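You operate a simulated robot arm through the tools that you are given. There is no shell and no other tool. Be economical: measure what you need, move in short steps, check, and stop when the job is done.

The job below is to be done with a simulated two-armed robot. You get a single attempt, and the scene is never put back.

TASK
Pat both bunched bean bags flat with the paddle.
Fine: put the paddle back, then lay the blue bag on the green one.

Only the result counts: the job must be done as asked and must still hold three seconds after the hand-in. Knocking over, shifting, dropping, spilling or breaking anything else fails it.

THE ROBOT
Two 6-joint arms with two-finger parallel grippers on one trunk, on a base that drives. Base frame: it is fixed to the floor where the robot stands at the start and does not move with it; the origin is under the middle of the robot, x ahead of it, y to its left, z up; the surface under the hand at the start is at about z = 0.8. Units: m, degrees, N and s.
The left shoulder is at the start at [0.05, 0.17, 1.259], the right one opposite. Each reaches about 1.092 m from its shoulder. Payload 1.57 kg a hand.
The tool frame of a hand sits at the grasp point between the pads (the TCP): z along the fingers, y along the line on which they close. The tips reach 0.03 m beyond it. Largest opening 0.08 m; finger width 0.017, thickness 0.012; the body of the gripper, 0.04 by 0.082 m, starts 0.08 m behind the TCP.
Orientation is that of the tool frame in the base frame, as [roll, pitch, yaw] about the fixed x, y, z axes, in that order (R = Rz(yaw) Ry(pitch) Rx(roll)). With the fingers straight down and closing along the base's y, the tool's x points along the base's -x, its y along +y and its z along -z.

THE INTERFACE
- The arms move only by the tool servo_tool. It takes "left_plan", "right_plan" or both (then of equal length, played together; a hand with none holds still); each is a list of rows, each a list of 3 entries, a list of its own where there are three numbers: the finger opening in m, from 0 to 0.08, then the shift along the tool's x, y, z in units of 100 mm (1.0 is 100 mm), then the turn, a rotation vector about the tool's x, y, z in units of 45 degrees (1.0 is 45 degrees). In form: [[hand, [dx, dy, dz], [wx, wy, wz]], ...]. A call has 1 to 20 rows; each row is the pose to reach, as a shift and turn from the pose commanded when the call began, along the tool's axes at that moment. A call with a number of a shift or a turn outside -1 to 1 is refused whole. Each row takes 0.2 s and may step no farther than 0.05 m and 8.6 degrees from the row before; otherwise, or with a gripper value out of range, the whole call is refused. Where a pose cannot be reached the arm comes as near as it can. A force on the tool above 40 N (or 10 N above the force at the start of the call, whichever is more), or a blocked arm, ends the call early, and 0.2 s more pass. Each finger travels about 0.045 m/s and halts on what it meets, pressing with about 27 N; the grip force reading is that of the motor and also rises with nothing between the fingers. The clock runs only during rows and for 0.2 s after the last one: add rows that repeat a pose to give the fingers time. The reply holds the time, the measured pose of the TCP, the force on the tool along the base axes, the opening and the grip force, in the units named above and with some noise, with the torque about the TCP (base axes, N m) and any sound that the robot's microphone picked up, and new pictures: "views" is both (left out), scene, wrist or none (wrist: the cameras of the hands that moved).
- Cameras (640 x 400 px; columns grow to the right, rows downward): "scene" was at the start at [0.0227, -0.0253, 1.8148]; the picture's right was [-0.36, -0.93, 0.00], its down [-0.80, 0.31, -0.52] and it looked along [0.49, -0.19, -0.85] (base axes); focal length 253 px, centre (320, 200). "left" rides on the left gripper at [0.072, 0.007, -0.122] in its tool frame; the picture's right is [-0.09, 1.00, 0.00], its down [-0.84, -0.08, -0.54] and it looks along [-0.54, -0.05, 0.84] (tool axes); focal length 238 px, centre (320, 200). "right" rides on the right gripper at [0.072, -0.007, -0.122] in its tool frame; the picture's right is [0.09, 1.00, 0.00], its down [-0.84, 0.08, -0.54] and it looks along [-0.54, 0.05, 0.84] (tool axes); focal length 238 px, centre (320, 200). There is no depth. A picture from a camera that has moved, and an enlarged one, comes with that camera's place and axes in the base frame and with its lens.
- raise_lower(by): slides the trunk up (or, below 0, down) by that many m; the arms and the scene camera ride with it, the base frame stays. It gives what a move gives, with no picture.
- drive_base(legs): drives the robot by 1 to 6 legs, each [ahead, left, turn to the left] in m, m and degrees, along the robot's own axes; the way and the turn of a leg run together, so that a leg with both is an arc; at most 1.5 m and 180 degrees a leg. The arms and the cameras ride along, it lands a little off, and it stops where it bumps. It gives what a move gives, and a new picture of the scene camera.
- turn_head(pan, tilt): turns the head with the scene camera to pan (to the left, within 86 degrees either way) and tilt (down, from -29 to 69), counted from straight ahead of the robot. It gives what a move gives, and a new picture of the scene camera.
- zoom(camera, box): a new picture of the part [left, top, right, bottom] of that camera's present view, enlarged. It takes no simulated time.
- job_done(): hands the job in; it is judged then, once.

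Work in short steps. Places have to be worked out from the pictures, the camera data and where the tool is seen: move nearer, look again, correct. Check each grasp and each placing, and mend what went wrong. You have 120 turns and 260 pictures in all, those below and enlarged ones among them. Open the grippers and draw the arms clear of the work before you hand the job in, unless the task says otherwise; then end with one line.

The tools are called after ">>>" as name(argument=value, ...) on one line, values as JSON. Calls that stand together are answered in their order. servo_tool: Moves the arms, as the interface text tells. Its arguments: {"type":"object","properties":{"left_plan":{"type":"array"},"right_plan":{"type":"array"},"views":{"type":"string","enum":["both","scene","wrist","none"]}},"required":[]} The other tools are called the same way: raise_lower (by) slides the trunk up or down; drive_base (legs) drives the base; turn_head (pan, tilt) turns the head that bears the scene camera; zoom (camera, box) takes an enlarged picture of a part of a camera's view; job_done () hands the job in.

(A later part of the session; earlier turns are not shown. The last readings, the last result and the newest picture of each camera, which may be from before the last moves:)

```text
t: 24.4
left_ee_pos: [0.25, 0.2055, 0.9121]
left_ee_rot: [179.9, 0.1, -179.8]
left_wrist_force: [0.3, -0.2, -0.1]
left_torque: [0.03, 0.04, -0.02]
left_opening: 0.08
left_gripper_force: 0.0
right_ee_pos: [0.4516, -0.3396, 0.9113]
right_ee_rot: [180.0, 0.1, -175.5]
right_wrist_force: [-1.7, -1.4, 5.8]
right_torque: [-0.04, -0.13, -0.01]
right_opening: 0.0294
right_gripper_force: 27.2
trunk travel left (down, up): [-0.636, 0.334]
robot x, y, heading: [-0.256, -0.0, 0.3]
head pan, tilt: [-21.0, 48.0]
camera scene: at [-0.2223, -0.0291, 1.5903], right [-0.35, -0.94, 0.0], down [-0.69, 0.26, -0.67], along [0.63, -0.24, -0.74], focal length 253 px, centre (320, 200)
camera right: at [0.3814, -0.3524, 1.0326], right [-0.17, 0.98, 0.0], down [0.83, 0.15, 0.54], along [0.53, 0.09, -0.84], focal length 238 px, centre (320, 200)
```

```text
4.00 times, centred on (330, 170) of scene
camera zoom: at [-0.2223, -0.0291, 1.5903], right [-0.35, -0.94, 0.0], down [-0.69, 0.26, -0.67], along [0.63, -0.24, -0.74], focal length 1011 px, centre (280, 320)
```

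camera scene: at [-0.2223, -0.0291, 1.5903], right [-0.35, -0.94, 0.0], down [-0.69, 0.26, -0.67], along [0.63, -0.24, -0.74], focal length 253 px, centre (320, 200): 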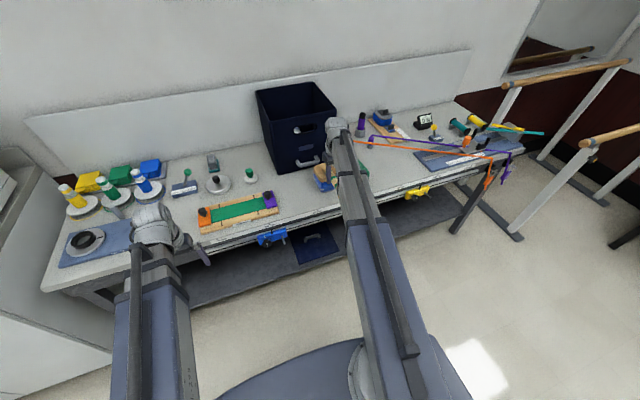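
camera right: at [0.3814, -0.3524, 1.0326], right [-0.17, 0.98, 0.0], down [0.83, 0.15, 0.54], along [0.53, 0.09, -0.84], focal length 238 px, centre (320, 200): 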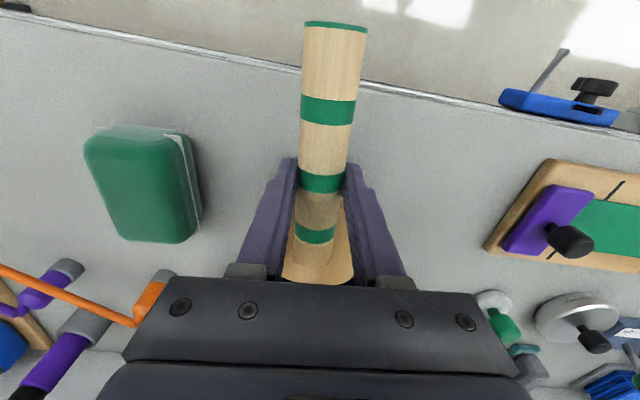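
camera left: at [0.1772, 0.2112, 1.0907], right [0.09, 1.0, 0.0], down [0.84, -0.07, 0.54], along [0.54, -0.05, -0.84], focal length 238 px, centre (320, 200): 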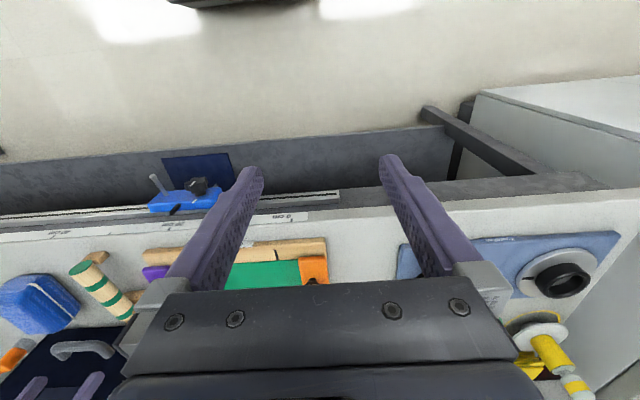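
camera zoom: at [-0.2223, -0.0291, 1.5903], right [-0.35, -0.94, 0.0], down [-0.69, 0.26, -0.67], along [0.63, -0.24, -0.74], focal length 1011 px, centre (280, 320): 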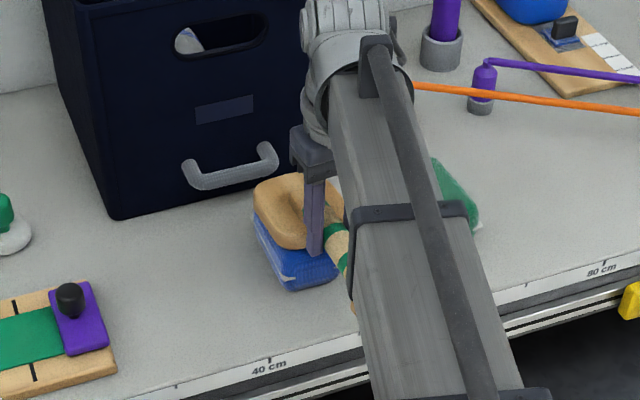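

Contact already at TCP z≈0.911 (force 5.8 N), so the bag is ~6 cm tall and its centre is slightly nearer. I lift a little, re-centre about 1 cm nearer, and press in steps.

>>> raise_lower(by=0.015)

>>> servo_tool(right_plan=[[0.0, [0.11, 0.07, 0], [0, 0, 0]], [0.0, [0.11, 0.07, 0], [0, 0, 0]]], views="none")

>>> raise_lower(by=-0.02)

```text
t: 25.0
left_ee_pos: [0.2501, 0.2055, 0.9258]
left_ee_rot: [-180.0, -0.1, -179.7]
left_wrist_force: [0.6, -0.7, -0.4]
left_torque: [0.01, 0.02, 0.02]
left_opening: 0.08
left_gripper_force: 0.0
right_ee_pos: [0.4511, -0.3403, 0.9264]
right_ee_rot: [180.0, 0.0, -175.3]
right_wrist_force: [0.1, -0.2, -1.0]
right_torque: [0.03, 0.03, -0.01]
right_opening: 0.029
right_gripper_force: 26.8
trunk travel left (down, up): [-0.651, 0.319]
robot x, y, heading: [-0.2537, 0.0023, 0.5]
head pan, tilt: [-21.0, 48.0]
```

```text
t: 25.6
left_ee_pos: [0.2509, 0.2042, 0.9251]
left_ee_rot: [180.0, 0.0, -179.8]
left_wrist_force: [0.0, 0.5, -0.8]
left_torque: [0.0, -0.04, -0.04]
left_opening: 0.0799
left_gripper_force: 0.0
right_ee_pos: [0.4409, -0.3325, 0.9259]
right_ee_rot: [-180.0, -0.1, -175.3]
right_wrist_force: [0.2, -0.2, -1.6]
right_torque: [0.0, 0.02, -0.01]
right_opening: 0.0291
right_gripper_force: 27.2
trunk travel left (down, up): [-0.651, 0.319]
robot x, y, heading: [-0.2554, -0.001, 0.2]
head pan, tilt: [-21.0, 48.0]
```

```text
t: 26.3
left_ee_pos: [0.2498, 0.2043, 0.9058]
left_ee_rot: [-179.9, 0.1, -179.9]
left_wrist_force: [0.9, -0.1, -0.6]
left_torque: [0.04, 0.03, -0.02]
left_opening: 0.0799
left_gripper_force: 0.1
right_ee_pos: [0.4386, -0.3328, 0.9063]
right_ee_rot: [179.9, 0.1, -175.4]
right_wrist_force: [-3.3, -1.0, 14.6]
right_torque: [0.0, -0.39, -0.04]
right_opening: 0.0293
right_gripper_force: 27.0
trunk travel left (down, up): [-0.631, 0.339]
robot x, y, heading: [-0.2536, -0.002, 0.2]
head pan, tilt: [-21.0, 48.0]
```

Force 14.6 N and rising smoothly. Press a little more and view.

>>> raise_lower(by=-0.004)

>>> servo_tool(right_plan=[[0.0, [0, 0, 0], [0, 0, 0]]], views="wrist")

>>> zoom(camera="scene", box=[280, 140, 380, 210])

```text
t: 26.8
left_ee_pos: [0.2488, 0.2048, 0.9022]
left_ee_rot: [180.0, 0.1, -179.7]
left_wrist_force: [0.1, 0.2, 0.5]
left_torque: [0.01, 0.02, -0.01]
left_opening: 0.0802
left_gripper_force: 0.2
right_ee_pos: [0.4388, -0.3324, 0.9038]
right_ee_rot: [179.9, 0.0, -175.4]
right_wrist_force: [-7.4, -2.4, 14.6]
right_torque: [0.01, -0.2, -0.01]
right_opening: 0.0291
right_gripper_force: 27.3
trunk travel left (down, up): [-0.627, 0.343]
robot x, y, heading: [-0.2554, -0.0024, -0.1]
head pan, tilt: [-21.0, 48.0]
```

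```text
t: 27.2
left_ee_pos: [0.2492, 0.2047, 0.9015]
left_ee_rot: [180.0, 0.1, -179.7]
left_wrist_force: [1.0, -0.2, -0.2]
left_torque: [0.0, 0.0, 0.04]
left_opening: 0.0803
left_gripper_force: 0.0
right_ee_pos: [0.4392, -0.3333, 0.9031]
right_ee_rot: [-180.0, 0.1, -175.3]
right_wrist_force: [-7.8, -1.2, 13.2]
right_torque: [0.01, -0.19, -0.04]
right_opening: 0.0289
right_gripper_force: 26.5
trunk travel left (down, up): [-0.627, 0.343]
robot x, y, heading: [-0.2573, -0.0035, 0.2]
head pan, tilt: [-21.0, 48.0]
camera right: at [0.3688, -0.346, 1.0242], right [-0.17, 0.98, 0.0], down [0.83, 0.15, 0.54], along [0.53, 0.09, -0.84], focal length 238 px, centre (320, 200)
```

right: 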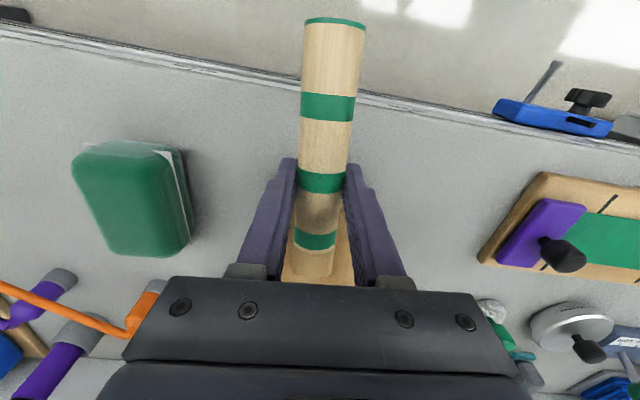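

```text
5.71 times, centred on (330, 175) of scene
camera zoom: at [-0.2238, -0.0288, 1.5813], right [-0.35, -0.94, 0.0], down [-0.69, 0.26, -0.67], along [0.63, -0.24, -0.74], focal length 1444 px, centre (263, 343)
```

zoom: 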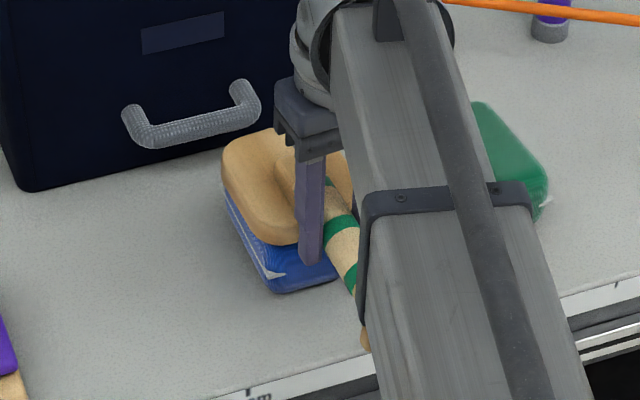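

Lift clear to see whether the blue bag changed.

>>> raise_lower(by=0.07)

>>> servo_tool(right_plan=[[0.0, [0.0, 0.45, 0], [0, 0, 0]], [0.0, [0.0, 0.9, 0], [0, 0, 0]], [0.0, [0.0, 0.9, 0], [0, 0, 0]]], views="wrist")

>>> zoom(camera="scene", box=[270, 120, 410, 220])

```text
t: 28.3
left_ee_pos: [0.2505, 0.2034, 0.9716]
left_ee_rot: [180.0, 0.0, -179.7]
left_wrist_force: [-0.4, 0.3, 0.7]
left_torque: [0.0, 0.03, -0.03]
left_opening: 0.0801
left_gripper_force: 0.1
right_ee_pos: [0.4396, -0.3345, 0.9709]
right_ee_rot: [180.0, -0.1, -175.3]
right_wrist_force: [0.6, 0.1, -2.2]
right_torque: [0.0, 0.03, 0.0]
right_opening: 0.0292
right_gripper_force: 27.0
trunk travel left (down, up): [-0.697, 0.273]
robot x, y, heading: [-0.2537, 0.0004, -0.1]
head pan, tilt: [-21.0, 48.0]
```

```text
t: 29.1
left_ee_pos: [0.2505, 0.2048, 0.9712]
left_ee_rot: [180.0, 0.1, -179.7]
left_wrist_force: [0.8, -0.1, 0.4]
left_torque: [0.01, 0.04, -0.01]
left_opening: 0.08
left_gripper_force: 0.1
right_ee_pos: [0.4324, -0.2458, 0.9717]
right_ee_rot: [-180.0, 0.0, -175.4]
right_wrist_force: [-0.4, 0.3, -1.8]
right_torque: [0.03, 0.05, 0.02]
right_opening: 0.029
right_gripper_force: 26.7
trunk travel left (down, up): [-0.697, 0.273]
robot x, y, heading: [-0.2563, -0.0001, 0.2]
head pan, tilt: [-21.0, 48.0]
camera right: at [0.3641, -0.2582, 1.0931], right [-0.17, 0.98, 0.0], down [0.83, 0.14, 0.54], along [0.53, 0.09, -0.84], focal length 238 px, centre (320, 200)
```

right: 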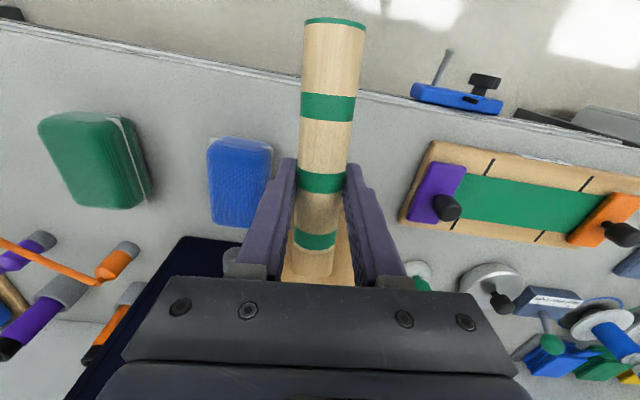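

```text
4.00 times, centred on (340, 170) of scene
camera zoom: at [-0.2214, -0.0295, 1.6512], right [-0.35, -0.94, 0.0], down [-0.69, 0.26, -0.67], along [0.63, -0.24, -0.74], focal length 1011 px, centre (240, 320)
```

zoom: 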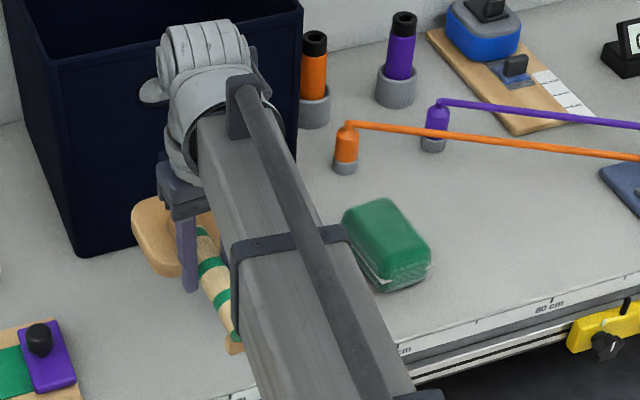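

Compare the two bags closely in the right wrist view.

>>> zoom(camera="right", box=[20, 90, 300, 250])

```text
2.29 times, centred on (160, 170) of right
camera zoom: at [0.3641, -0.2582, 1.0931], right [-0.17, 0.98, 0.0], down [0.83, 0.14, 0.54], along [0.53, 0.09, -0.84], focal length 545 px, centre (686, 269)
```

zoom: 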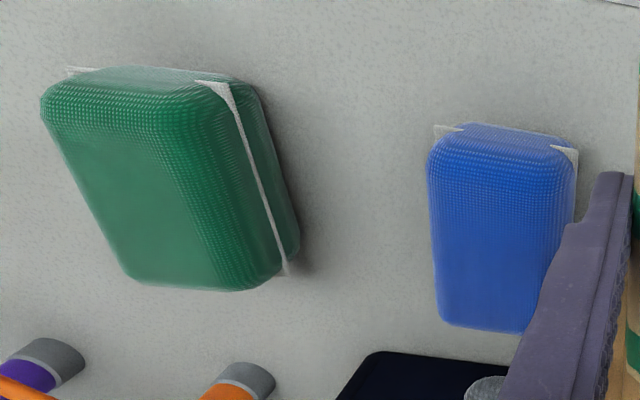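

Heights are hard to judge; the force stayed ~14 N while going down, which suggests the bag yields. Go back over blue and press deeper in steps.

>>> servo_tool(right_plan=[[0.0, [0.0, -0.44, 0], [0, 0, 0]], [0.0, [0.0, -0.88, 0], [0, 0, 0]], [0.0, [0.0, -0.88, 0], [0, 0, 0]]], views="none")

>>> raise_lower(by=-0.06)

>>> raise_lower(by=-0.01)

```text
t: 29.9
left_ee_pos: [0.2498, 0.2048, 0.9711]
left_ee_rot: [-179.9, 0.0, -179.7]
left_wrist_force: [0.2, -0.4, -0.8]
left_torque: [-0.02, -0.02, 0.02]
left_opening: 0.0799
left_gripper_force: 0.1
right_ee_pos: [0.4412, -0.3321, 0.9713]
right_ee_rot: [180.0, 0.0, -175.3]
right_wrist_force: [-0.4, -0.2, -2.4]
right_torque: [-0.02, 0.08, 0.02]
right_opening: 0.0292
right_gripper_force: 27.3
trunk travel left (down, up): [-0.697, 0.273]
robot x, y, heading: [-0.255, -0.0018, 0.5]
head pan, tilt: [-21.0, 48.0]
```

```text
t: 30.9
left_ee_pos: [0.2514, 0.2044, 0.9116]
left_ee_rot: [180.0, 0.0, -179.7]
left_wrist_force: [0.5, -0.2, 0.1]
left_torque: [-0.05, -0.04, 0.0]
left_opening: 0.08
left_gripper_force: 0.0
right_ee_pos: [0.4406, -0.3325, 0.9124]
right_ee_rot: [179.9, 0.0, -175.2]
right_wrist_force: [-0.3, 0.1, -1.3]
right_torque: [-0.01, 0.05, 0.02]
right_opening: 0.0292
right_gripper_force: 27.1
trunk travel left (down, up): [-0.637, 0.333]
robot x, y, heading: [-0.2545, -0.003, 0.2]
head pan, tilt: [-21.0, 48.0]
```

```text
t: 31.5
left_ee_pos: [0.2494, 0.2047, 0.9032]
left_ee_rot: [-180.0, 0.0, -179.7]
left_wrist_force: [-0.5, -0.6, 0.1]
left_torque: [0.01, 0.01, -0.02]
left_opening: 0.0801
left_gripper_force: 0.1
right_ee_pos: [0.4414, -0.3314, 0.9018]
right_ee_rot: [180.0, 0.1, -175.5]
right_wrist_force: [0.8, -1.8, 7.3]
right_torque: [0.01, -0.31, -0.02]
right_opening: 0.0291
right_gripper_force: 26.6
trunk travel left (down, up): [-0.627, 0.343]
robot x, y, heading: [-0.2548, 0.0021, 0.2]
head pan, tilt: [-21.0, 48.0]
```

Contact is now lower (no force at 0.912), so the bag compresses. Keep pressing down in steps.

>>> raise_lower(by=-0.01)

>>> servo_tool(right_plan=[[0.0, [0, 0, 0], [0, 0, 0]]], views="wrist")

>>> zoom(camera="scene", box=[280, 140, 380, 210])

```text
t: 32.1
left_ee_pos: [0.249, 0.2038, 0.892]
left_ee_rot: [180.0, 0.1, -179.7]
left_wrist_force: [0.0, -1.2, -0.2]
left_torque: [-0.02, 0.01, -0.01]
left_opening: 0.0798
left_gripper_force: 0.1
right_ee_pos: [0.4391, -0.3328, 0.8928]
right_ee_rot: [-180.0, 0.0, -175.3]
right_wrist_force: [-5.3, -0.6, 9.3]
right_torque: [0.03, -0.2, 0.04]
right_opening: 0.0295
right_gripper_force: 26.5
trunk travel left (down, up): [-0.617, 0.353]
robot x, y, heading: [-0.2519, -0.0002, 0.3]
head pan, tilt: [-21.0, 48.0]
```

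```text
t: 32.5
left_ee_pos: [0.2483, 0.2046, 0.8923]
left_ee_rot: [180.0, -0.1, -179.7]
left_wrist_force: [0.8, 0.5, 0.1]
left_torque: [0.01, 0.02, 0.02]
left_opening: 0.0801
left_gripper_force: 0.0
right_ee_pos: [0.4398, -0.3324, 0.892]
right_ee_rot: [179.9, -0.1, -175.3]
right_wrist_force: [-5.2, -0.8, 7.6]
right_torque: [0.03, -0.15, 0.03]
right_opening: 0.0296
right_gripper_force: 27.1
trunk travel left (down, up): [-0.617, 0.353]
robot x, y, heading: [-0.2518, -0.002, 0.2]
head pan, tilt: [-21.0, 48.0]
camera right: at [0.3705, -0.345, 1.0138], right [-0.17, 0.98, 0.0], down [0.83, 0.15, 0.54], along [0.53, 0.09, -0.84], focal length 238 px, centre (320, 200)
```

right: 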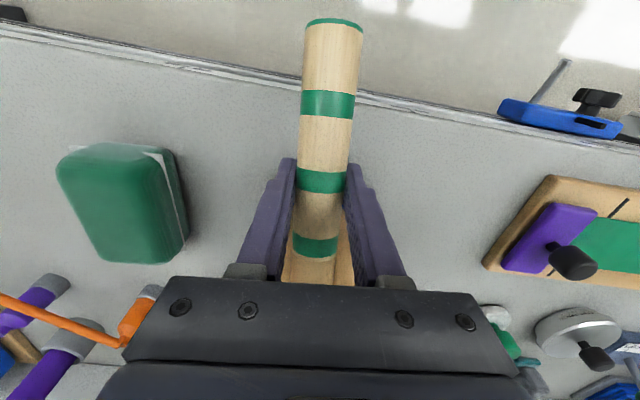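

```text
5.71 times, centred on (330, 175) of scene
camera zoom: at [-0.2229, -0.0289, 1.5712], right [-0.35, -0.94, 0.0], down [-0.69, 0.26, -0.67], along [0.63, -0.24, -0.74], focal length 1444 px, centre (263, 343)
```

zoom: 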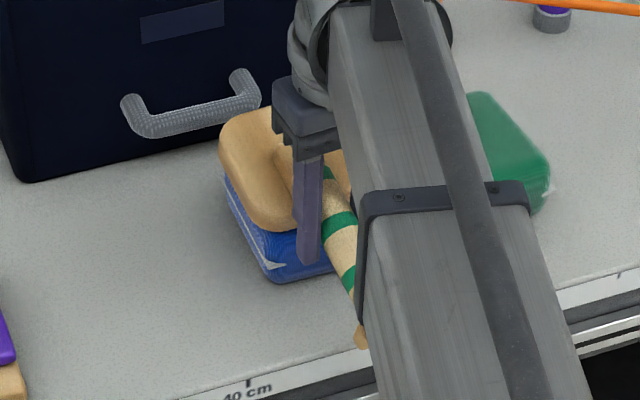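

The paddle pitches in the grip (head rises) because I hold it away from the head. I'll take it back to its spot, and regrasp above the head with the tips resting on it.

>>> raise_lower(by=0.07)

>>> servo_tool(right_plan=[[0.0, [0.0, 0.4, 0], [0, 0, 0]], [0.0, [0.0, 0.8, 0], [0, 0, 0]], [0.0, [0.0, 0.8, 0], [0, 0, 0]]], views="wrist")

>>> servo_tool(right_plan=[[0.0, [0.0, 0.4, 0], [0, 0, 0]], [0.0, [-0.1, 0.62, 0], [0, 0, 0]], [0.0, [-0.45, 0.62, 0], [0, 0, 0]], [0.0, [-0.84, 0.62, 0], [0, 0, 0]], [0.0, [-0.84, 0.62, 0], [0, 0, 0]]], views="both")

>>> zoom(camera="scene", box=[250, 120, 390, 220])

```text
t: 33.6
left_ee_pos: [0.2504, 0.2045, 0.9613]
left_ee_rot: [-180.0, -0.1, -179.8]
left_wrist_force: [-0.4, 0.5, 0.1]
left_torque: [0.01, 0.01, 0.01]
left_opening: 0.08
left_gripper_force: 0.1
right_ee_pos: [0.4402, -0.3327, 0.962]
right_ee_rot: [179.9, 0.0, -175.3]
right_wrist_force: [0.0, 0.7, -1.8]
right_torque: [0.01, 0.09, -0.02]
right_opening: 0.0292
right_gripper_force: 27.2
trunk travel left (down, up): [-0.687, 0.283]
robot x, y, heading: [-0.2538, -0.0006, -0.1]
head pan, tilt: [-21.0, 48.0]
```

```text
t: 34.4
left_ee_pos: [0.2499, 0.2037, 0.9616]
left_ee_rot: [179.9, -0.1, -179.9]
left_wrist_force: [-0.2, -0.5, -0.3]
left_torque: [-0.01, 0.02, 0.0]
left_opening: 0.08
left_gripper_force: 0.1
right_ee_pos: [0.435, -0.2522, 0.9627]
right_ee_rot: [-180.0, 0.0, -175.4]
right_wrist_force: [0.0, 0.2, -1.6]
right_torque: [-0.01, 0.1, 0.01]
right_opening: 0.0289
right_gripper_force: 27.3
trunk travel left (down, up): [-0.687, 0.283]
robot x, y, heading: [-0.2548, 0.002, 0.1]
head pan, tilt: [-21.0, 48.0]
camera right: at [0.3656, -0.2663, 1.0831], right [-0.17, 0.99, 0.0], down [0.83, 0.14, 0.54], along [0.53, 0.09, -0.84], focal length 238 px, centre (320, 200)
```

right: 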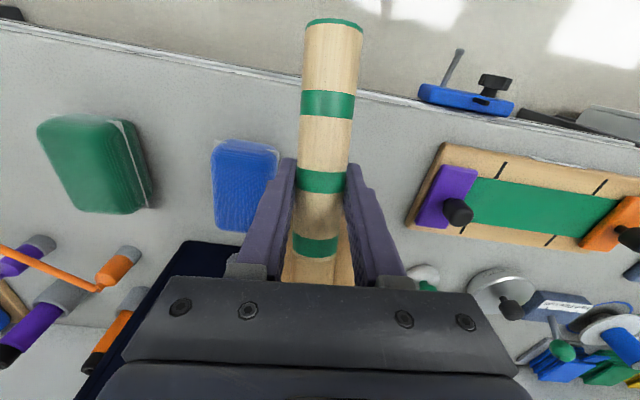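

```text
t: 35.6
left_ee_pos: [0.2492, 0.2047, 0.9623]
left_ee_rot: [-180.0, 0.0, -179.7]
left_wrist_force: [-0.2, 0.1, 0.1]
left_torque: [-0.04, -0.02, 0.0]
left_opening: 0.0801
left_gripper_force: 0.0
right_ee_pos: [0.5141, -0.1858, 0.9609]
right_ee_rot: [-179.9, 0.0, -175.3]
right_wrist_force: [-0.9, 0.1, -1.8]
right_torque: [-0.01, 0.05, 0.0]
right_opening: 0.0287
right_gripper_force: 27.0
trunk travel left (down, up): [-0.687, 0.283]
robot x, y, heading: [-0.2533, -0.0021, 0.7]
head pan, tilt: [-21.0, 48.0]
camera scene: at [-0.2218, -0.0293, 1.6413], right [-0.35, -0.94, 0.0], down [-0.69, 0.26, -0.67], along [0.63, -0.24, -0.74], focal length 253 px, centre (320, 200)
camera right: at [0.4438, -0.1985, 1.0833], right [-0.17, 0.98, 0.0], down [0.83, 0.15, 0.54], along [0.53, 0.09, -0.84], focal length 238 px, centre (320, 200)
```

scene: 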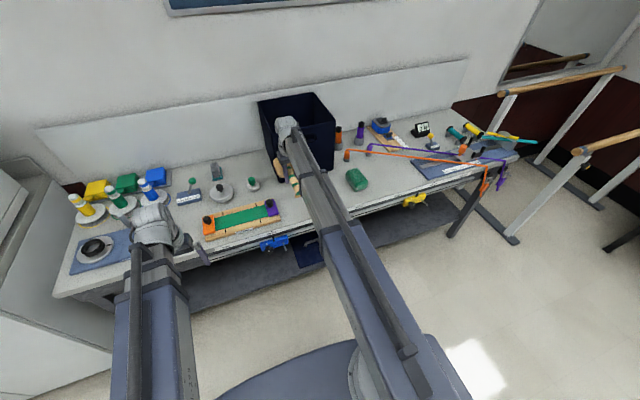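
right: 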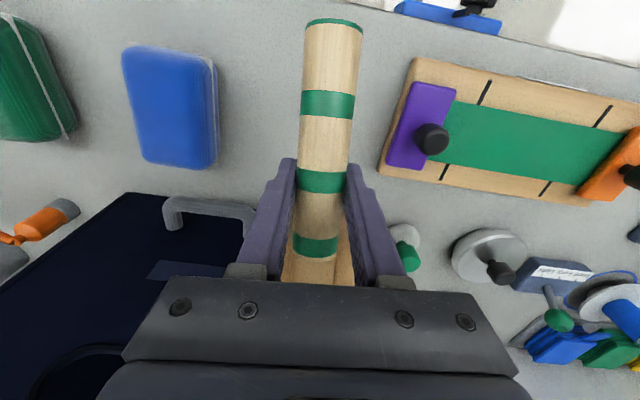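

```text
4.00 times, centred on (320, 170) of scene
camera zoom: at [-0.2218, -0.0293, 1.6413], right [-0.35, -0.94, 0.0], down [-0.69, 0.26, -0.67], along [0.63, -0.24, -0.74], focal length 1011 px, centre (320, 320)
```

zoom: 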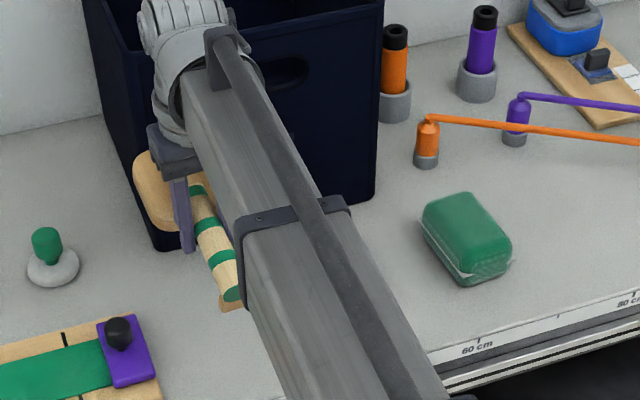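

Fine-tune the position, then lower to near contact.

>>> servo_tool(right_plan=[[0.0, [0.01, 0.027, 0], [0, 0, 0]], [0.0, [0.01, 0.027, 0], [0, 0, 0]]], views="none")

>>> raise_lower(by=-0.09)

>>> raise_lower(by=-0.008)

```text
t: 36.2
left_ee_pos: [0.2511, 0.205, 0.9604]
left_ee_rot: [179.9, 0.0, -179.7]
left_wrist_force: [-0.1, -0.8, 0.1]
left_torque: [0.03, 0.01, 0.01]
left_opening: 0.0801
left_gripper_force: 0.1
right_ee_pos: [0.5111, -0.1821, 0.961]
right_ee_rot: [-179.9, 0.1, -175.3]
right_wrist_force: [0.0, -0.8, -1.4]
right_torque: [-0.02, 0.0, 0.01]
right_opening: 0.0291
right_gripper_force: 27.4
trunk travel left (down, up): [-0.687, 0.283]
robot x, y, heading: [-0.2536, -0.0005, 0.3]
head pan, tilt: [-21.0, 48.0]
```

```text
t: 37.4
left_ee_pos: [0.2497, 0.2044, 0.8721]
left_ee_rot: [-180.0, 0.0, -179.8]
left_wrist_force: [-0.7, -0.3, 0.1]
left_torque: [0.01, 0.01, 0.02]
left_opening: 0.0801
left_gripper_force: 0.1
right_ee_pos: [0.5119, -0.183, 0.872]
right_ee_rot: [-179.9, 0.0, -175.4]
right_wrist_force: [0.7, 0.0, -1.1]
right_torque: [-0.02, 0.06, 0.01]
right_opening: 0.029
right_gripper_force: 27.1
trunk travel left (down, up): [-0.597, 0.373]
robot x, y, heading: [-0.2504, -0.0007, 0.2]
head pan, tilt: [-21.0, 48.0]
```

```text
t: 38.0
left_ee_pos: [0.2512, 0.2048, 0.8651]
left_ee_rot: [-179.9, 0.0, -179.7]
left_wrist_force: [0.4, -0.1, 0.3]
left_torque: [0.0, 0.01, 0.01]
left_opening: 0.0799
left_gripper_force: 0.0
right_ee_pos: [0.5132, -0.1821, 0.865]
right_ee_rot: [-179.9, 0.1, -175.3]
right_wrist_force: [-0.9, 0.5, -2.1]
right_torque: [-0.03, 0.04, 0.01]
right_opening: 0.0293
right_gripper_force: 27.4
trunk travel left (down, up): [-0.589, 0.381]
robot x, y, heading: [-0.2535, 0.0014, 0.1]
head pan, tilt: [-21.0, 48.0]
```

No contact yet; continue lowering in small steps.

>>> raise_lower(by=-0.006)

>>> raise_lower(by=-0.005)

>>> servo_tool(right_plan=[[0.0, [0, 0, 0], [0, 0, 0]]], views="wrist")

>>> zoom(camera="scene", box=[250, 140, 350, 210])

```text
t: 38.5
left_ee_pos: [0.2503, 0.2039, 0.8573]
left_ee_rot: [-180.0, 0.0, -179.7]
left_wrist_force: [0.1, -0.1, -0.2]
left_torque: [0.02, -0.03, -0.02]
left_opening: 0.0801
left_gripper_force: 0.1
right_ee_pos: [0.5114, -0.183, 0.8573]
right_ee_rot: [-180.0, 0.0, -175.4]
right_wrist_force: [2.9, 0.5, 7.0]
right_torque: [-0.05, 0.42, -0.02]
right_opening: 0.0294
right_gripper_force: 26.5
trunk travel left (down, up): [-0.583, 0.387]
robot x, y, heading: [-0.2567, -0.0028, 0.4]
head pan, tilt: [-21.0, 48.0]
```

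```text
t: 39.1
left_ee_pos: [0.2505, 0.2052, 0.8518]
left_ee_rot: [-180.0, -0.1, -179.8]
left_wrist_force: [-0.7, -0.7, -0.4]
left_torque: [-0.02, 0.0, 0.03]
left_opening: 0.0801
left_gripper_force: 0.1
right_ee_pos: [0.512, -0.1822, 0.8523]
right_ee_rot: [179.9, 0.1, -175.3]
right_wrist_force: [0.5, 0.3, -0.2]
right_torque: [-0.03, 0.16, -0.04]
right_opening: 0.0294
right_gripper_force: 27.7
trunk travel left (down, up): [-0.578, 0.392]
robot x, y, heading: [-0.2548, -0.0002, 0.2]
head pan, tilt: [-21.0, 48.0]
```

```text
t: 39.5
left_ee_pos: [0.2488, 0.2048, 0.8526]
left_ee_rot: [-180.0, 0.0, -179.9]
left_wrist_force: [-1.2, 0.8, 0.2]
left_torque: [0.01, 0.01, 0.01]
left_opening: 0.0799
left_gripper_force: 0.1
right_ee_pos: [0.5118, -0.183, 0.8518]
right_ee_rot: [-179.9, 0.0, -175.2]
right_wrist_force: [0.3, 0.0, -2.5]
right_torque: [0.0, 0.1, -0.05]
right_opening: 0.0291
right_gripper_force: 27.3
trunk travel left (down, up): [-0.578, 0.392]
robot x, y, heading: [-0.2548, -0.0035, 0.5]
head pan, tilt: [-21.0, 48.0]
camera right: at [0.4422, -0.1957, 0.974], right [-0.17, 0.98, 0.0], down [0.83, 0.15, 0.54], along [0.53, 0.09, -0.84], focal length 238 px, centre (320, 200)
```

right: 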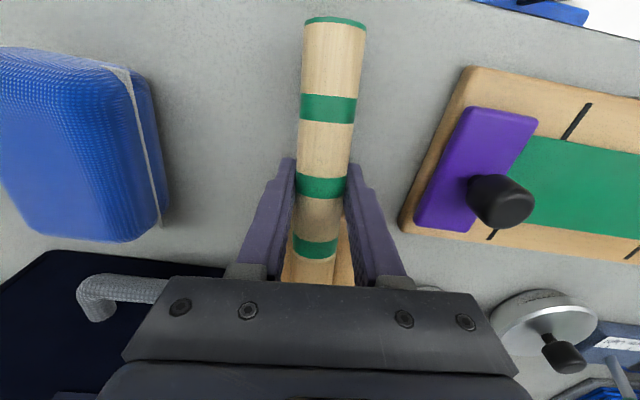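

```text
5.71 times, centred on (300, 175) of scene
camera zoom: at [-0.2215, -0.0293, 1.5321], right [-0.35, -0.94, 0.0], down [-0.69, 0.26, -0.67], along [0.63, -0.24, -0.74], focal length 1444 px, centre (434, 343)
```

zoom: 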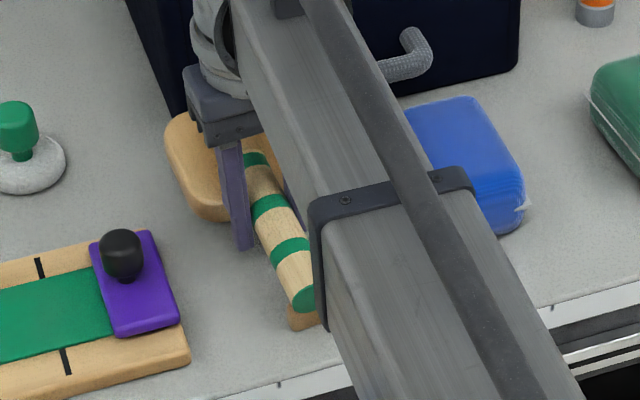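

Blue looks essentially unchanged, so earlier pressing only tilted the paddle. Release and look at how the paddle settles.

>>> servo_tool(right_plan=[[0.03, [0, 0, 0], [0, 0, 0]], [0.036, [0, 0, 0], [0, 0, 0]], [0.05, [0, 0, 0], [0, 0, 0]], [0.07, [0, 0, 0], [0, 0, 0]], [0.08, [0, 0, 0], [0, 0, 0]], [0.08, [0, 0, 0], [0, 0, 0]], [0.08, [0, 0, 0], [0, 0, 0]]], views="wrist")

```text
t: 41.1
left_ee_pos: [0.2493, 0.2051, 0.8528]
left_ee_rot: [-180.0, 0.0, -179.7]
left_wrist_force: [-0.2, 0.4, 0.8]
left_torque: [0.0, -0.04, -0.01]
left_opening: 0.0802
left_gripper_force: 0.0
right_ee_pos: [0.5118, -0.1833, 0.8511]
right_ee_rot: [180.0, 0.0, -175.2]
right_wrist_force: [-0.5, -0.4, 0.5]
right_torque: [0.01, 0.01, 0.02]
right_opening: 0.0801
right_gripper_force: 0.0
trunk travel left (down, up): [-0.578, 0.392]
robot x, y, heading: [-0.2575, -0.0023, -0.1]
head pan, tilt: [-21.0, 48.0]
camera right: at [0.4423, -0.1955, 0.9742], right [-0.17, 0.98, 0.0], down [0.83, 0.15, 0.54], along [0.53, 0.09, -0.84], focal length 238 px, centre (320, 200)
```

right: 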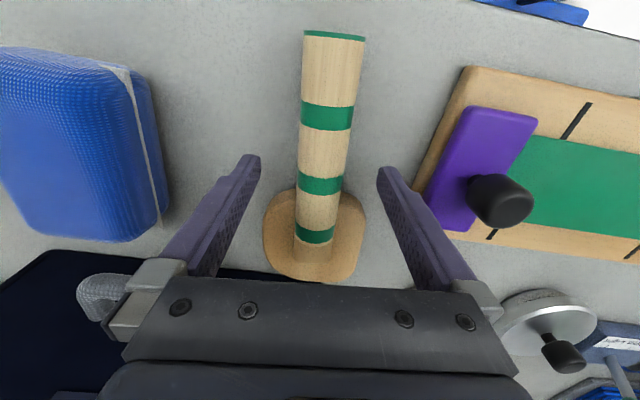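

The paddle settled flat near home. Raise to 0.866, go forward 4.5 cm, narrow the fingers to 0.045, then lower to feel the head top.

>>> raise_lower(by=0.016)

>>> servo_tool(right_plan=[[0.08, [-0.25, 0, 0], [0, 0, 0]], [0.08, [-0.45, 0, 0], [0, 0, 0]], [0.06, [-0.45, 0, 0], [0, 0, 0]], [0.045, [-0.45, 0, 0], [0, 0, 0]], [0.045, [-0.45, 0, 0], [0, 0, 0]], [0.045, [-0.45, 0, 0], [0, 0, 0]]], views="wrist")

```text
t: 41.7
left_ee_pos: [0.2506, 0.2033, 0.8679]
left_ee_rot: [-179.9, 0.0, -179.9]
left_wrist_force: [0.9, 0.4, 0.5]
left_torque: [0.0, 0.01, 0.01]
left_opening: 0.08
left_gripper_force: 0.0
right_ee_pos: [0.5117, -0.1824, 0.8684]
right_ee_rot: [-180.0, 0.1, -175.3]
right_wrist_force: [-0.3, -0.2, 0.9]
right_torque: [0.02, -0.03, 0.01]
right_opening: 0.0799
right_gripper_force: 0.1
trunk travel left (down, up): [-0.594, 0.376]
robot x, y, heading: [-0.253, -0.0007, 0.4]
head pan, tilt: [-21.0, 48.0]
```

```text
t: 43.1
left_ee_pos: [0.2508, 0.2042, 0.868]
left_ee_rot: [180.0, 0.0, -179.7]
left_wrist_force: [0.2, 0.1, -0.7]
left_torque: [-0.04, 0.02, 0.04]
left_opening: 0.0801
left_gripper_force: 0.1
right_ee_pos: [0.5561, -0.1778, 0.8679]
right_ee_rot: [-180.0, 0.0, -175.3]
right_wrist_force: [0.5, -0.7, -0.5]
right_torque: [0.0, 0.03, 0.04]
right_opening: 0.045
right_gripper_force: 0.0
trunk travel left (down, up): [-0.594, 0.376]
robot x, y, heading: [-0.2566, -0.003, 0.4]
head pan, tilt: [-21.0, 48.0]
camera right: at [0.4872, -0.1912, 0.9902], right [-0.17, 0.98, 0.0], down [0.83, 0.15, 0.54], along [0.53, 0.09, -0.84], focal length 238 px, centre (320, 200)
```

right: 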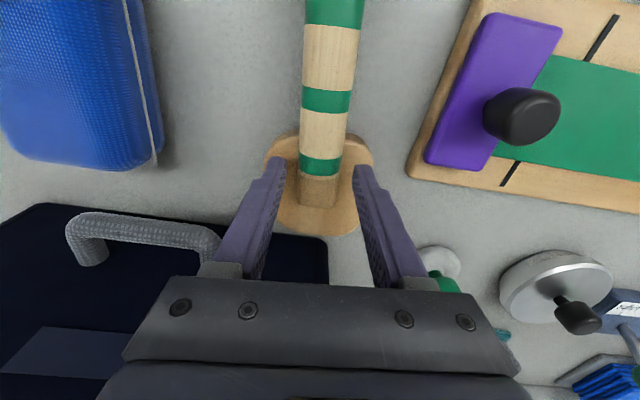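

Fingers flank the block above the head. Lower stepwise until the tips touch the head.

>>> raise_lower(by=-0.007)

>>> raise_lower(by=-0.004)

>>> raise_lower(by=-0.003)

```text
t: 43.7
left_ee_pos: [0.2506, 0.2049, 0.8619]
left_ee_rot: [180.0, 0.0, -179.8]
left_wrist_force: [0.3, -0.1, -0.2]
left_torque: [0.04, 0.02, 0.0]
left_opening: 0.0801
left_gripper_force: 0.1
right_ee_pos: [0.5566, -0.1793, 0.8625]
right_ee_rot: [180.0, 0.1, -175.2]
right_wrist_force: [0.3, -0.5, -0.1]
right_torque: [-0.02, 0.02, 0.02]
right_opening: 0.0448
right_gripper_force: 0.2
trunk travel left (down, up): [-0.587, 0.383]
robot x, y, heading: [-0.2564, 0.0007, 0.1]
head pan, tilt: [-21.0, 48.0]
```

```text
t: 44.2
left_ee_pos: [0.2498, 0.2043, 0.8571]
left_ee_rot: [-180.0, 0.0, -179.9]
left_wrist_force: [-0.4, 0.5, 0.0]
left_torque: [0.02, -0.01, 0.03]
left_opening: 0.0801
left_gripper_force: 0.1
right_ee_pos: [0.5568, -0.1785, 0.8575]
right_ee_rot: [-179.9, 0.0, -175.3]
right_wrist_force: [0.7, -0.4, 0.7]
right_torque: [0.04, 0.0, -0.01]
right_opening: 0.045
right_gripper_force: 0.0
trunk travel left (down, up): [-0.583, 0.387]
robot x, y, heading: [-0.2553, -0.0004, 0.2]
head pan, tilt: [-21.0, 48.0]
```

```text
t: 44.7
left_ee_pos: [0.25, 0.2049, 0.8548]
left_ee_rot: [180.0, 0.1, -179.8]
left_wrist_force: [0.3, -0.2, 0.0]
left_torque: [0.02, 0.03, 0.0]
left_opening: 0.08
left_gripper_force: 0.1
right_ee_pos: [0.5564, -0.1781, 0.8534]
right_ee_rot: [180.0, -0.1, -175.3]
right_wrist_force: [-0.8, 0.6, 0.6]
right_torque: [0.02, 0.0, 0.0]
right_opening: 0.045
right_gripper_force: 0.1
trunk travel left (down, up): [-0.58, 0.39]
robot x, y, heading: [-0.2515, -0.0, 0.2]
head pan, tilt: [-21.0, 48.0]
```

No contact yet at 0.854; keep going by 2–3 mm.

>>> raise_lower(by=-0.002)

>>> raise_lower(by=-0.002)

>>> raise_lower(by=-0.002)

```text
t: 45.2
left_ee_pos: [0.2507, 0.2049, 0.8528]
left_ee_rot: [-180.0, 0.0, -179.8]
left_wrist_force: [0.3, 0.7, 0.0]
left_torque: [0.03, 0.0, 0.0]
left_opening: 0.08
left_gripper_force: 0.1
right_ee_pos: [0.5568, -0.1791, 0.8538]
right_ee_rot: [180.0, 0.1, -175.4]
right_wrist_force: [5.8, -1.1, 18.5]
right_torque: [0.02, -0.11, 0.05]
right_opening: 0.045
right_gripper_force: 0.1
trunk travel left (down, up): [-0.578, 0.392]
robot x, y, heading: [-0.2552, -0.0032, 0.3]
head pan, tilt: [-21.0, 48.0]
```

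```text
t: 45.6
left_ee_pos: [0.2488, 0.2044, 0.8526]
left_ee_rot: [-179.9, 0.1, -179.8]
left_wrist_force: [0.0, 0.3, 0.4]
left_torque: [0.01, -0.03, -0.01]
left_opening: 0.0802
left_gripper_force: 0.2
right_ee_pos: [0.5563, -0.1785, 0.8545]
right_ee_rot: [-179.8, 0.3, -175.4]
right_wrist_force: [-0.5, -0.4, 29.8]
right_torque: [0.22, 0.13, 0.04]
right_opening: 0.0452
right_gripper_force: 0.1
trunk travel left (down, up): [-0.577, 0.393]
robot x, y, heading: [-0.2547, -0.0002, 0.0]
head pan, tilt: [-21.0, 48.0]
stopped: the force on the tool passed its limit at 44 N (the readings are from after the stop); the commanded pose is now the measured one
```

```text
t: 46.0
left_ee_pos: [0.2497, 0.2043, 0.8534]
left_ee_rot: [180.0, 0.2, -179.8]
left_wrist_force: [-0.2, -0.1, 0.4]
left_torque: [0.03, 0.01, 0.03]
left_opening: 0.0798
left_gripper_force: 0.0
right_ee_pos: [0.5559, -0.1782, 0.8538]
right_ee_rot: [-179.9, 0.3, -175.3]
right_wrist_force: [-0.6, 0.2, 34.7]
right_torque: [0.26, 0.16, 0.08]
right_opening: 0.0449
right_gripper_force: 0.0
trunk travel left (down, up): [-0.576, 0.394]
robot x, y, heading: [-0.2537, -0.0012, 0.3]
head pan, tilt: [-21.0, 48.0]
stopped: the force on the tool passed its limit at 44 N (the readings are from after the stop); the commanded pose is now the measured one
```

Tips contact the head top at TCP z≈0.854. Relieve by ~3 mm and close on the block.

>>> raise_lower(by=0.003)

>>> servo_tool(right_plan=[[0.03, [0, 0, 0], [0, 0, 0]], [0.015, [0, 0, 0], [0, 0, 0]], [0.0, [0, 0, 0], [0, 0, 0]], [0.0, [0, 0, 0], [0, 0, 0]], [0.0, [0, 0, 0], [0, 0, 0]]], views="wrist")

```text
t: 46.5
left_ee_pos: [0.2489, 0.2043, 0.8539]
left_ee_rot: [-179.9, 0.0, -179.7]
left_wrist_force: [0.4, -0.3, 0.2]
left_torque: [-0.01, 0.0, -0.04]
left_opening: 0.0799
left_gripper_force: 0.0
right_ee_pos: [0.5586, -0.179, 0.8531]
right_ee_rot: [-180.0, 0.2, -175.4]
right_wrist_force: [-2.2, -1.1, 3.1]
right_torque: [0.08, 0.05, 0.03]
right_opening: 0.0451
right_gripper_force: 0.3
trunk travel left (down, up): [-0.579, 0.391]
robot x, y, heading: [-0.2548, -0.0029, 0.1]
head pan, tilt: [-21.0, 48.0]
```

```text
t: 47.7
left_ee_pos: [0.2514, 0.2059, 0.8544]
left_ee_rot: [-180.0, 0.1, -179.8]
left_wrist_force: [0.8, -0.1, 0.0]
left_torque: [-0.03, -0.01, -0.02]
left_opening: 0.0801
left_gripper_force: 0.1
right_ee_pos: [0.559, -0.1789, 0.8532]
right_ee_rot: [-180.0, 0.1, -175.5]
right_wrist_force: [-0.3, -0.3, 0.3]
right_torque: [-0.01, -0.05, 0.0]
right_opening: 0.0293
right_gripper_force: 26.7
trunk travel left (down, up): [-0.579, 0.391]
robot x, y, heading: [-0.2532, -0.0003, 0.3]
head pan, tilt: [-21.0, 48.0]
camera right: at [0.4887, -0.1915, 0.9754], right [-0.17, 0.98, 0.0], down [0.83, 0.15, 0.55], along [0.54, 0.09, -0.84], focal length 238 px, centre (320, 200)
```

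right: 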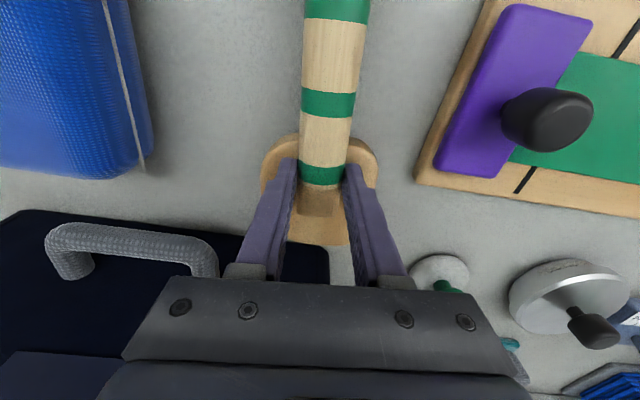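

Good grip, lever arm now short. Home for this grip: TCP (0.559,-0.179,0.853). Lift, pull back, and go over the blue bag (TCP (0.49,-0.33)).

>>> raise_lower(by=0.1)

>>> servo_tool(right_plan=[[0.0, [0.4, 0, 0], [0, 0, 0]], [0.0, [0.8, 0, 0], [0, 0, 0]], [0.0, [0.8, -0.4, 0], [0, 0, 0]], [0.0, [0.8, -0.72, 0], [0, 0, 0]], [0.0, [0.8, -0.72, 0], [0, 0, 0]]], views="none")

>>> servo_tool(right_plan=[[0.0, [0.0, -0.4, 0], [0, 0, 0]], [0.0, [0.0, -0.72, 0], [0, 0, 0]], [0.0, [0.0, -0.72, 0], [0, 0, 0]]], views="both")

>>> zoom(camera="scene", box=[280, 130, 380, 200])

```text
t: 49.1
left_ee_pos: [0.2503, 0.205, 0.9537]
left_ee_rot: [-179.9, 0.0, -179.8]
left_wrist_force: [-0.2, 0.1, 1.0]
left_torque: [0.04, -0.01, -0.01]
left_opening: 0.0799
left_gripper_force: 0.0
right_ee_pos: [0.56, -0.1794, 0.9538]
right_ee_rot: [-179.9, 0.2, -175.4]
right_wrist_force: [-1.1, -0.4, -1.4]
right_torque: [0.03, -0.02, -0.02]
right_opening: 0.0299
right_gripper_force: 26.9
trunk travel left (down, up): [-0.679, 0.291]
robot x, y, heading: [-0.2527, 0.0033, -0.1]
head pan, tilt: [-21.0, 48.0]
```

```text
t: 50.3
left_ee_pos: [0.2497, 0.205, 0.9546]
left_ee_rot: [-180.0, -0.1, -179.6]
left_wrist_force: [-0.4, -0.3, -0.2]
left_torque: [-0.01, -0.01, 0.0]
left_opening: 0.0799
left_gripper_force: 0.1
right_ee_pos: [0.4845, -0.2559, 0.9539]
right_ee_rot: [-179.9, 0.2, -175.3]
right_wrist_force: [-0.2, -0.3, -1.3]
right_torque: [0.01, -0.05, -0.02]
right_opening: 0.0297
right_gripper_force: 26.8
trunk travel left (down, up): [-0.679, 0.291]
robot x, y, heading: [-0.2546, 0.0008, 0.5]
head pan, tilt: [-21.0, 48.0]
```

```text
t: 51.1
left_ee_pos: [0.2501, 0.2041, 0.9538]
left_ee_rot: [-180.0, 0.0, -179.7]
left_wrist_force: [-0.4, -0.9, -0.2]
left_torque: [0.03, 0.02, -0.03]
left_opening: 0.0801
left_gripper_force: 0.1
right_ee_pos: [0.4889, -0.3284, 0.9545]
right_ee_rot: [-179.9, 0.2, -175.3]
right_wrist_force: [0.0, -0.4, -1.6]
right_torque: [0.01, -0.03, 0.03]
right_opening: 0.0296
right_gripper_force: 26.7
trunk travel left (down, up): [-0.679, 0.291]
robot x, y, heading: [-0.2505, 0.0008, 0.2]
head pan, tilt: [-21.0, 48.0]
camera scene: at [-0.2213, -0.0292, 1.6338], right [-0.35, -0.94, 0.0], down [-0.69, 0.26, -0.67], along [0.63, -0.24, -0.74], focal length 253 px, centre (320, 200)
camera right: at [0.4189, -0.341, 1.0754], right [-0.17, 0.98, 0.0], down [0.83, 0.15, 0.55], along [0.54, 0.09, -0.84], focal length 238 px, centre (320, 200)
```

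scene: 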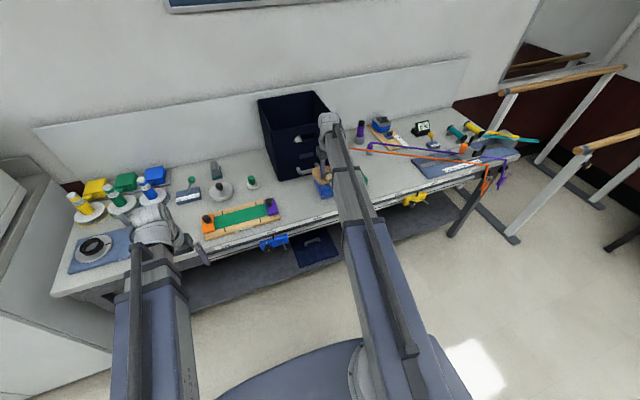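
right: 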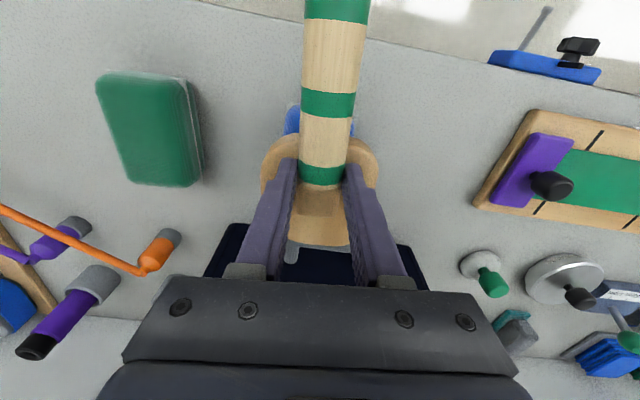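

```text
5.71 times, centred on (330, 165) of scene
camera zoom: at [-0.2213, -0.0292, 1.6338], right [-0.35, -0.94, 0.0], down [-0.69, 0.26, -0.67], along [0.63, -0.24, -0.74], focal length 1444 px, centre (263, 400)
```

zoom: 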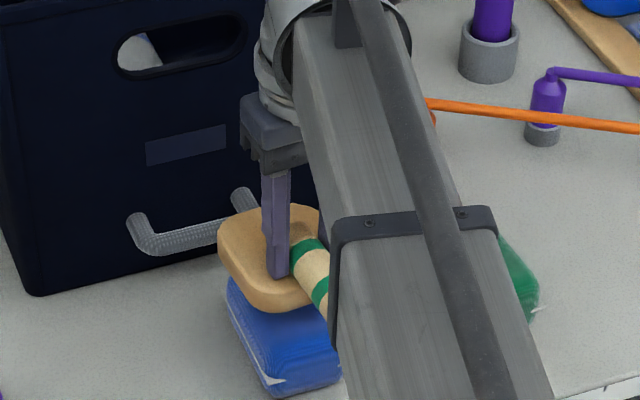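

The head and bag line up well (x 0.46–0.56). Lower onto it and press stepwise.

>>> raise_lower(by=-0.04)

>>> raise_lower(by=-0.01)

>>> raise_lower(by=-0.008)

```text
t: 51.9
left_ee_pos: [0.2495, 0.2046, 0.915]
left_ee_rot: [180.0, 0.1, -179.8]
left_wrist_force: [-0.1, 0.0, -0.5]
left_torque: [-0.03, 0.0, 0.01]
left_opening: 0.0799
left_gripper_force: 0.1
right_ee_pos: [0.4886, -0.3267, 0.9145]
right_ee_rot: [-179.9, 0.3, -175.3]
right_wrist_force: [6.9, -3.2, 23.8]
right_torque: [0.09, -0.21, -0.06]
right_opening: 0.0296
right_gripper_force: 26.8
trunk travel left (down, up): [-0.639, 0.331]
robot x, y, heading: [-0.2562, 0.0014, 0.2]
head pan, tilt: [-21.0, 48.0]
```

```text
t: 52.2
left_ee_pos: [0.2496, 0.2056, 0.9164]
left_ee_rot: [-179.9, 0.2, -179.8]
left_wrist_force: [1.2, -0.3, -0.4]
left_torque: [0.02, -0.01, -0.01]
left_opening: 0.0798
left_gripper_force: 0.0
right_ee_pos: [0.4886, -0.328, 0.9151]
right_ee_rot: [-179.8, 0.4, -175.3]
right_wrist_force: [0.3, 0.0, 27.4]
right_torque: [0.32, 0.13, 0.04]
right_opening: 0.0295
right_gripper_force: 27.0
trunk travel left (down, up): [-0.639, 0.331]
robot x, y, heading: [-0.2531, -0.0018, 0.2]
head pan, tilt: [-21.0, 48.0]
stopped: the force on the tool passed its limit at 54 N (the readings are from after the stop); the commanded pose is now the measured one
```

```text
t: 52.5
left_ee_pos: [0.2491, 0.205, 0.9146]
left_ee_rot: [-180.0, 0.1, -179.8]
left_wrist_force: [0.5, 0.2, -0.2]
left_torque: [-0.01, 0.01, 0.0]
left_opening: 0.0798
left_gripper_force: 0.1
right_ee_pos: [0.4885, -0.3287, 0.9155]
right_ee_rot: [-179.9, 0.5, -175.4]
right_wrist_force: [0.1, -0.3, 31.3]
right_torque: [0.3, 0.23, 0.02]
right_opening: 0.0296
right_gripper_force: 27.0
trunk travel left (down, up): [-0.639, 0.331]
robot x, y, heading: [-0.2543, 0.0012, 0.1]
head pan, tilt: [-21.0, 48.0]
stopped: the force on the tool passed its limit at 50 N (the readings are from after the stop); the commanded pose is now the measured one
```

The bag is stiff: 50 N peak. Lift and check whether the pat changed it.

>>> raise_lower(by=0.05)

>>> servo_tool(right_plan=[[0.0, [0.0, 0.45, 0], [0, 0, 0]], [0.0, [0.0, 0.9, 0], [0, 0, 0]], [0.0, [0.0, 0.9, 0], [0, 0, 0]]], views="both")

>>> zoom(camera="right", box=[0, 60, 320, 260])

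```text
t: 53.4
left_ee_pos: [0.2511, 0.2049, 0.9632]
left_ee_rot: [180.0, 0.0, -179.8]
left_wrist_force: [-0.2, 0.5, 0.3]
left_torque: [0.03, -0.03, -0.01]
left_opening: 0.08
left_gripper_force: 0.1
right_ee_pos: [0.4896, -0.3287, 0.9624]
right_ee_rot: [-179.9, 0.4, -175.4]
right_wrist_force: [0.0, 0.5, -2.1]
right_torque: [-0.03, 0.01, -0.03]
right_opening: 0.0295
right_gripper_force: 26.8
trunk travel left (down, up): [-0.689, 0.281]
robot x, y, heading: [-0.2501, 0.003, 0.3]
head pan, tilt: [-21.0, 48.0]
```

```text
t: 54.2
left_ee_pos: [0.2497, 0.2034, 0.9631]
left_ee_rot: [180.0, 0.0, -179.8]
left_wrist_force: [0.8, 0.3, -0.7]
left_torque: [-0.02, -0.01, 0.0]
left_opening: 0.08
left_gripper_force: 0.0
right_ee_pos: [0.484, -0.2393, 0.9634]
right_ee_rot: [-179.9, 0.4, -175.4]
right_wrist_force: [0.3, -0.5, -2.1]
right_torque: [0.01, 0.0, 0.0]
right_opening: 0.0297
right_gripper_force: 26.6
trunk travel left (down, up): [-0.689, 0.281]
robot x, y, heading: [-0.2562, -0.0018, 0.4]
head pan, tilt: [-21.0, 48.0]
camera scene: at [-0.2211, -0.0297, 1.6431], right [-0.35, -0.94, 0.0], down [-0.69, 0.26, -0.67], along [0.63, -0.24, -0.74], focal length 253 px, centre (320, 200)
camera right: at [0.4133, -0.2516, 1.0845], right [-0.17, 0.99, 0.0], down [0.82, 0.14, 0.55], along [0.54, 0.09, -0.84], focal length 238 px, centre (320, 200)
```

scene: 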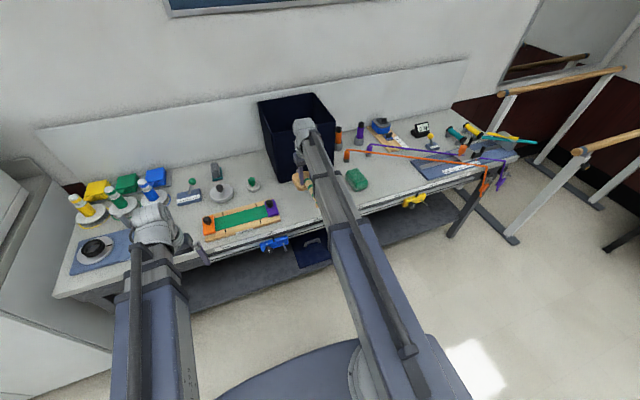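
right: 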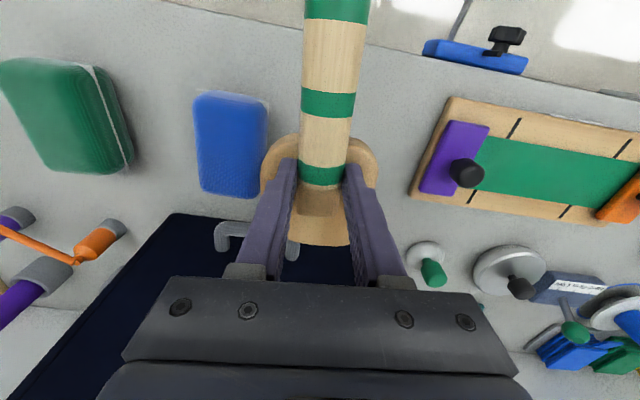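

```text
2.00 times, centred on (160, 160) of right
camera zoom: at [0.4133, -0.2516, 1.0845], right [-0.17, 0.99, 0.0], down [0.82, 0.14, 0.55], along [0.54, 0.09, -0.84], focal length 477 px, centre (640, 280)
```

zoom: 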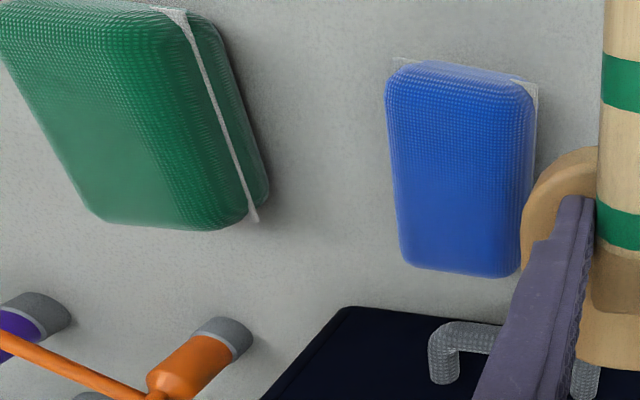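

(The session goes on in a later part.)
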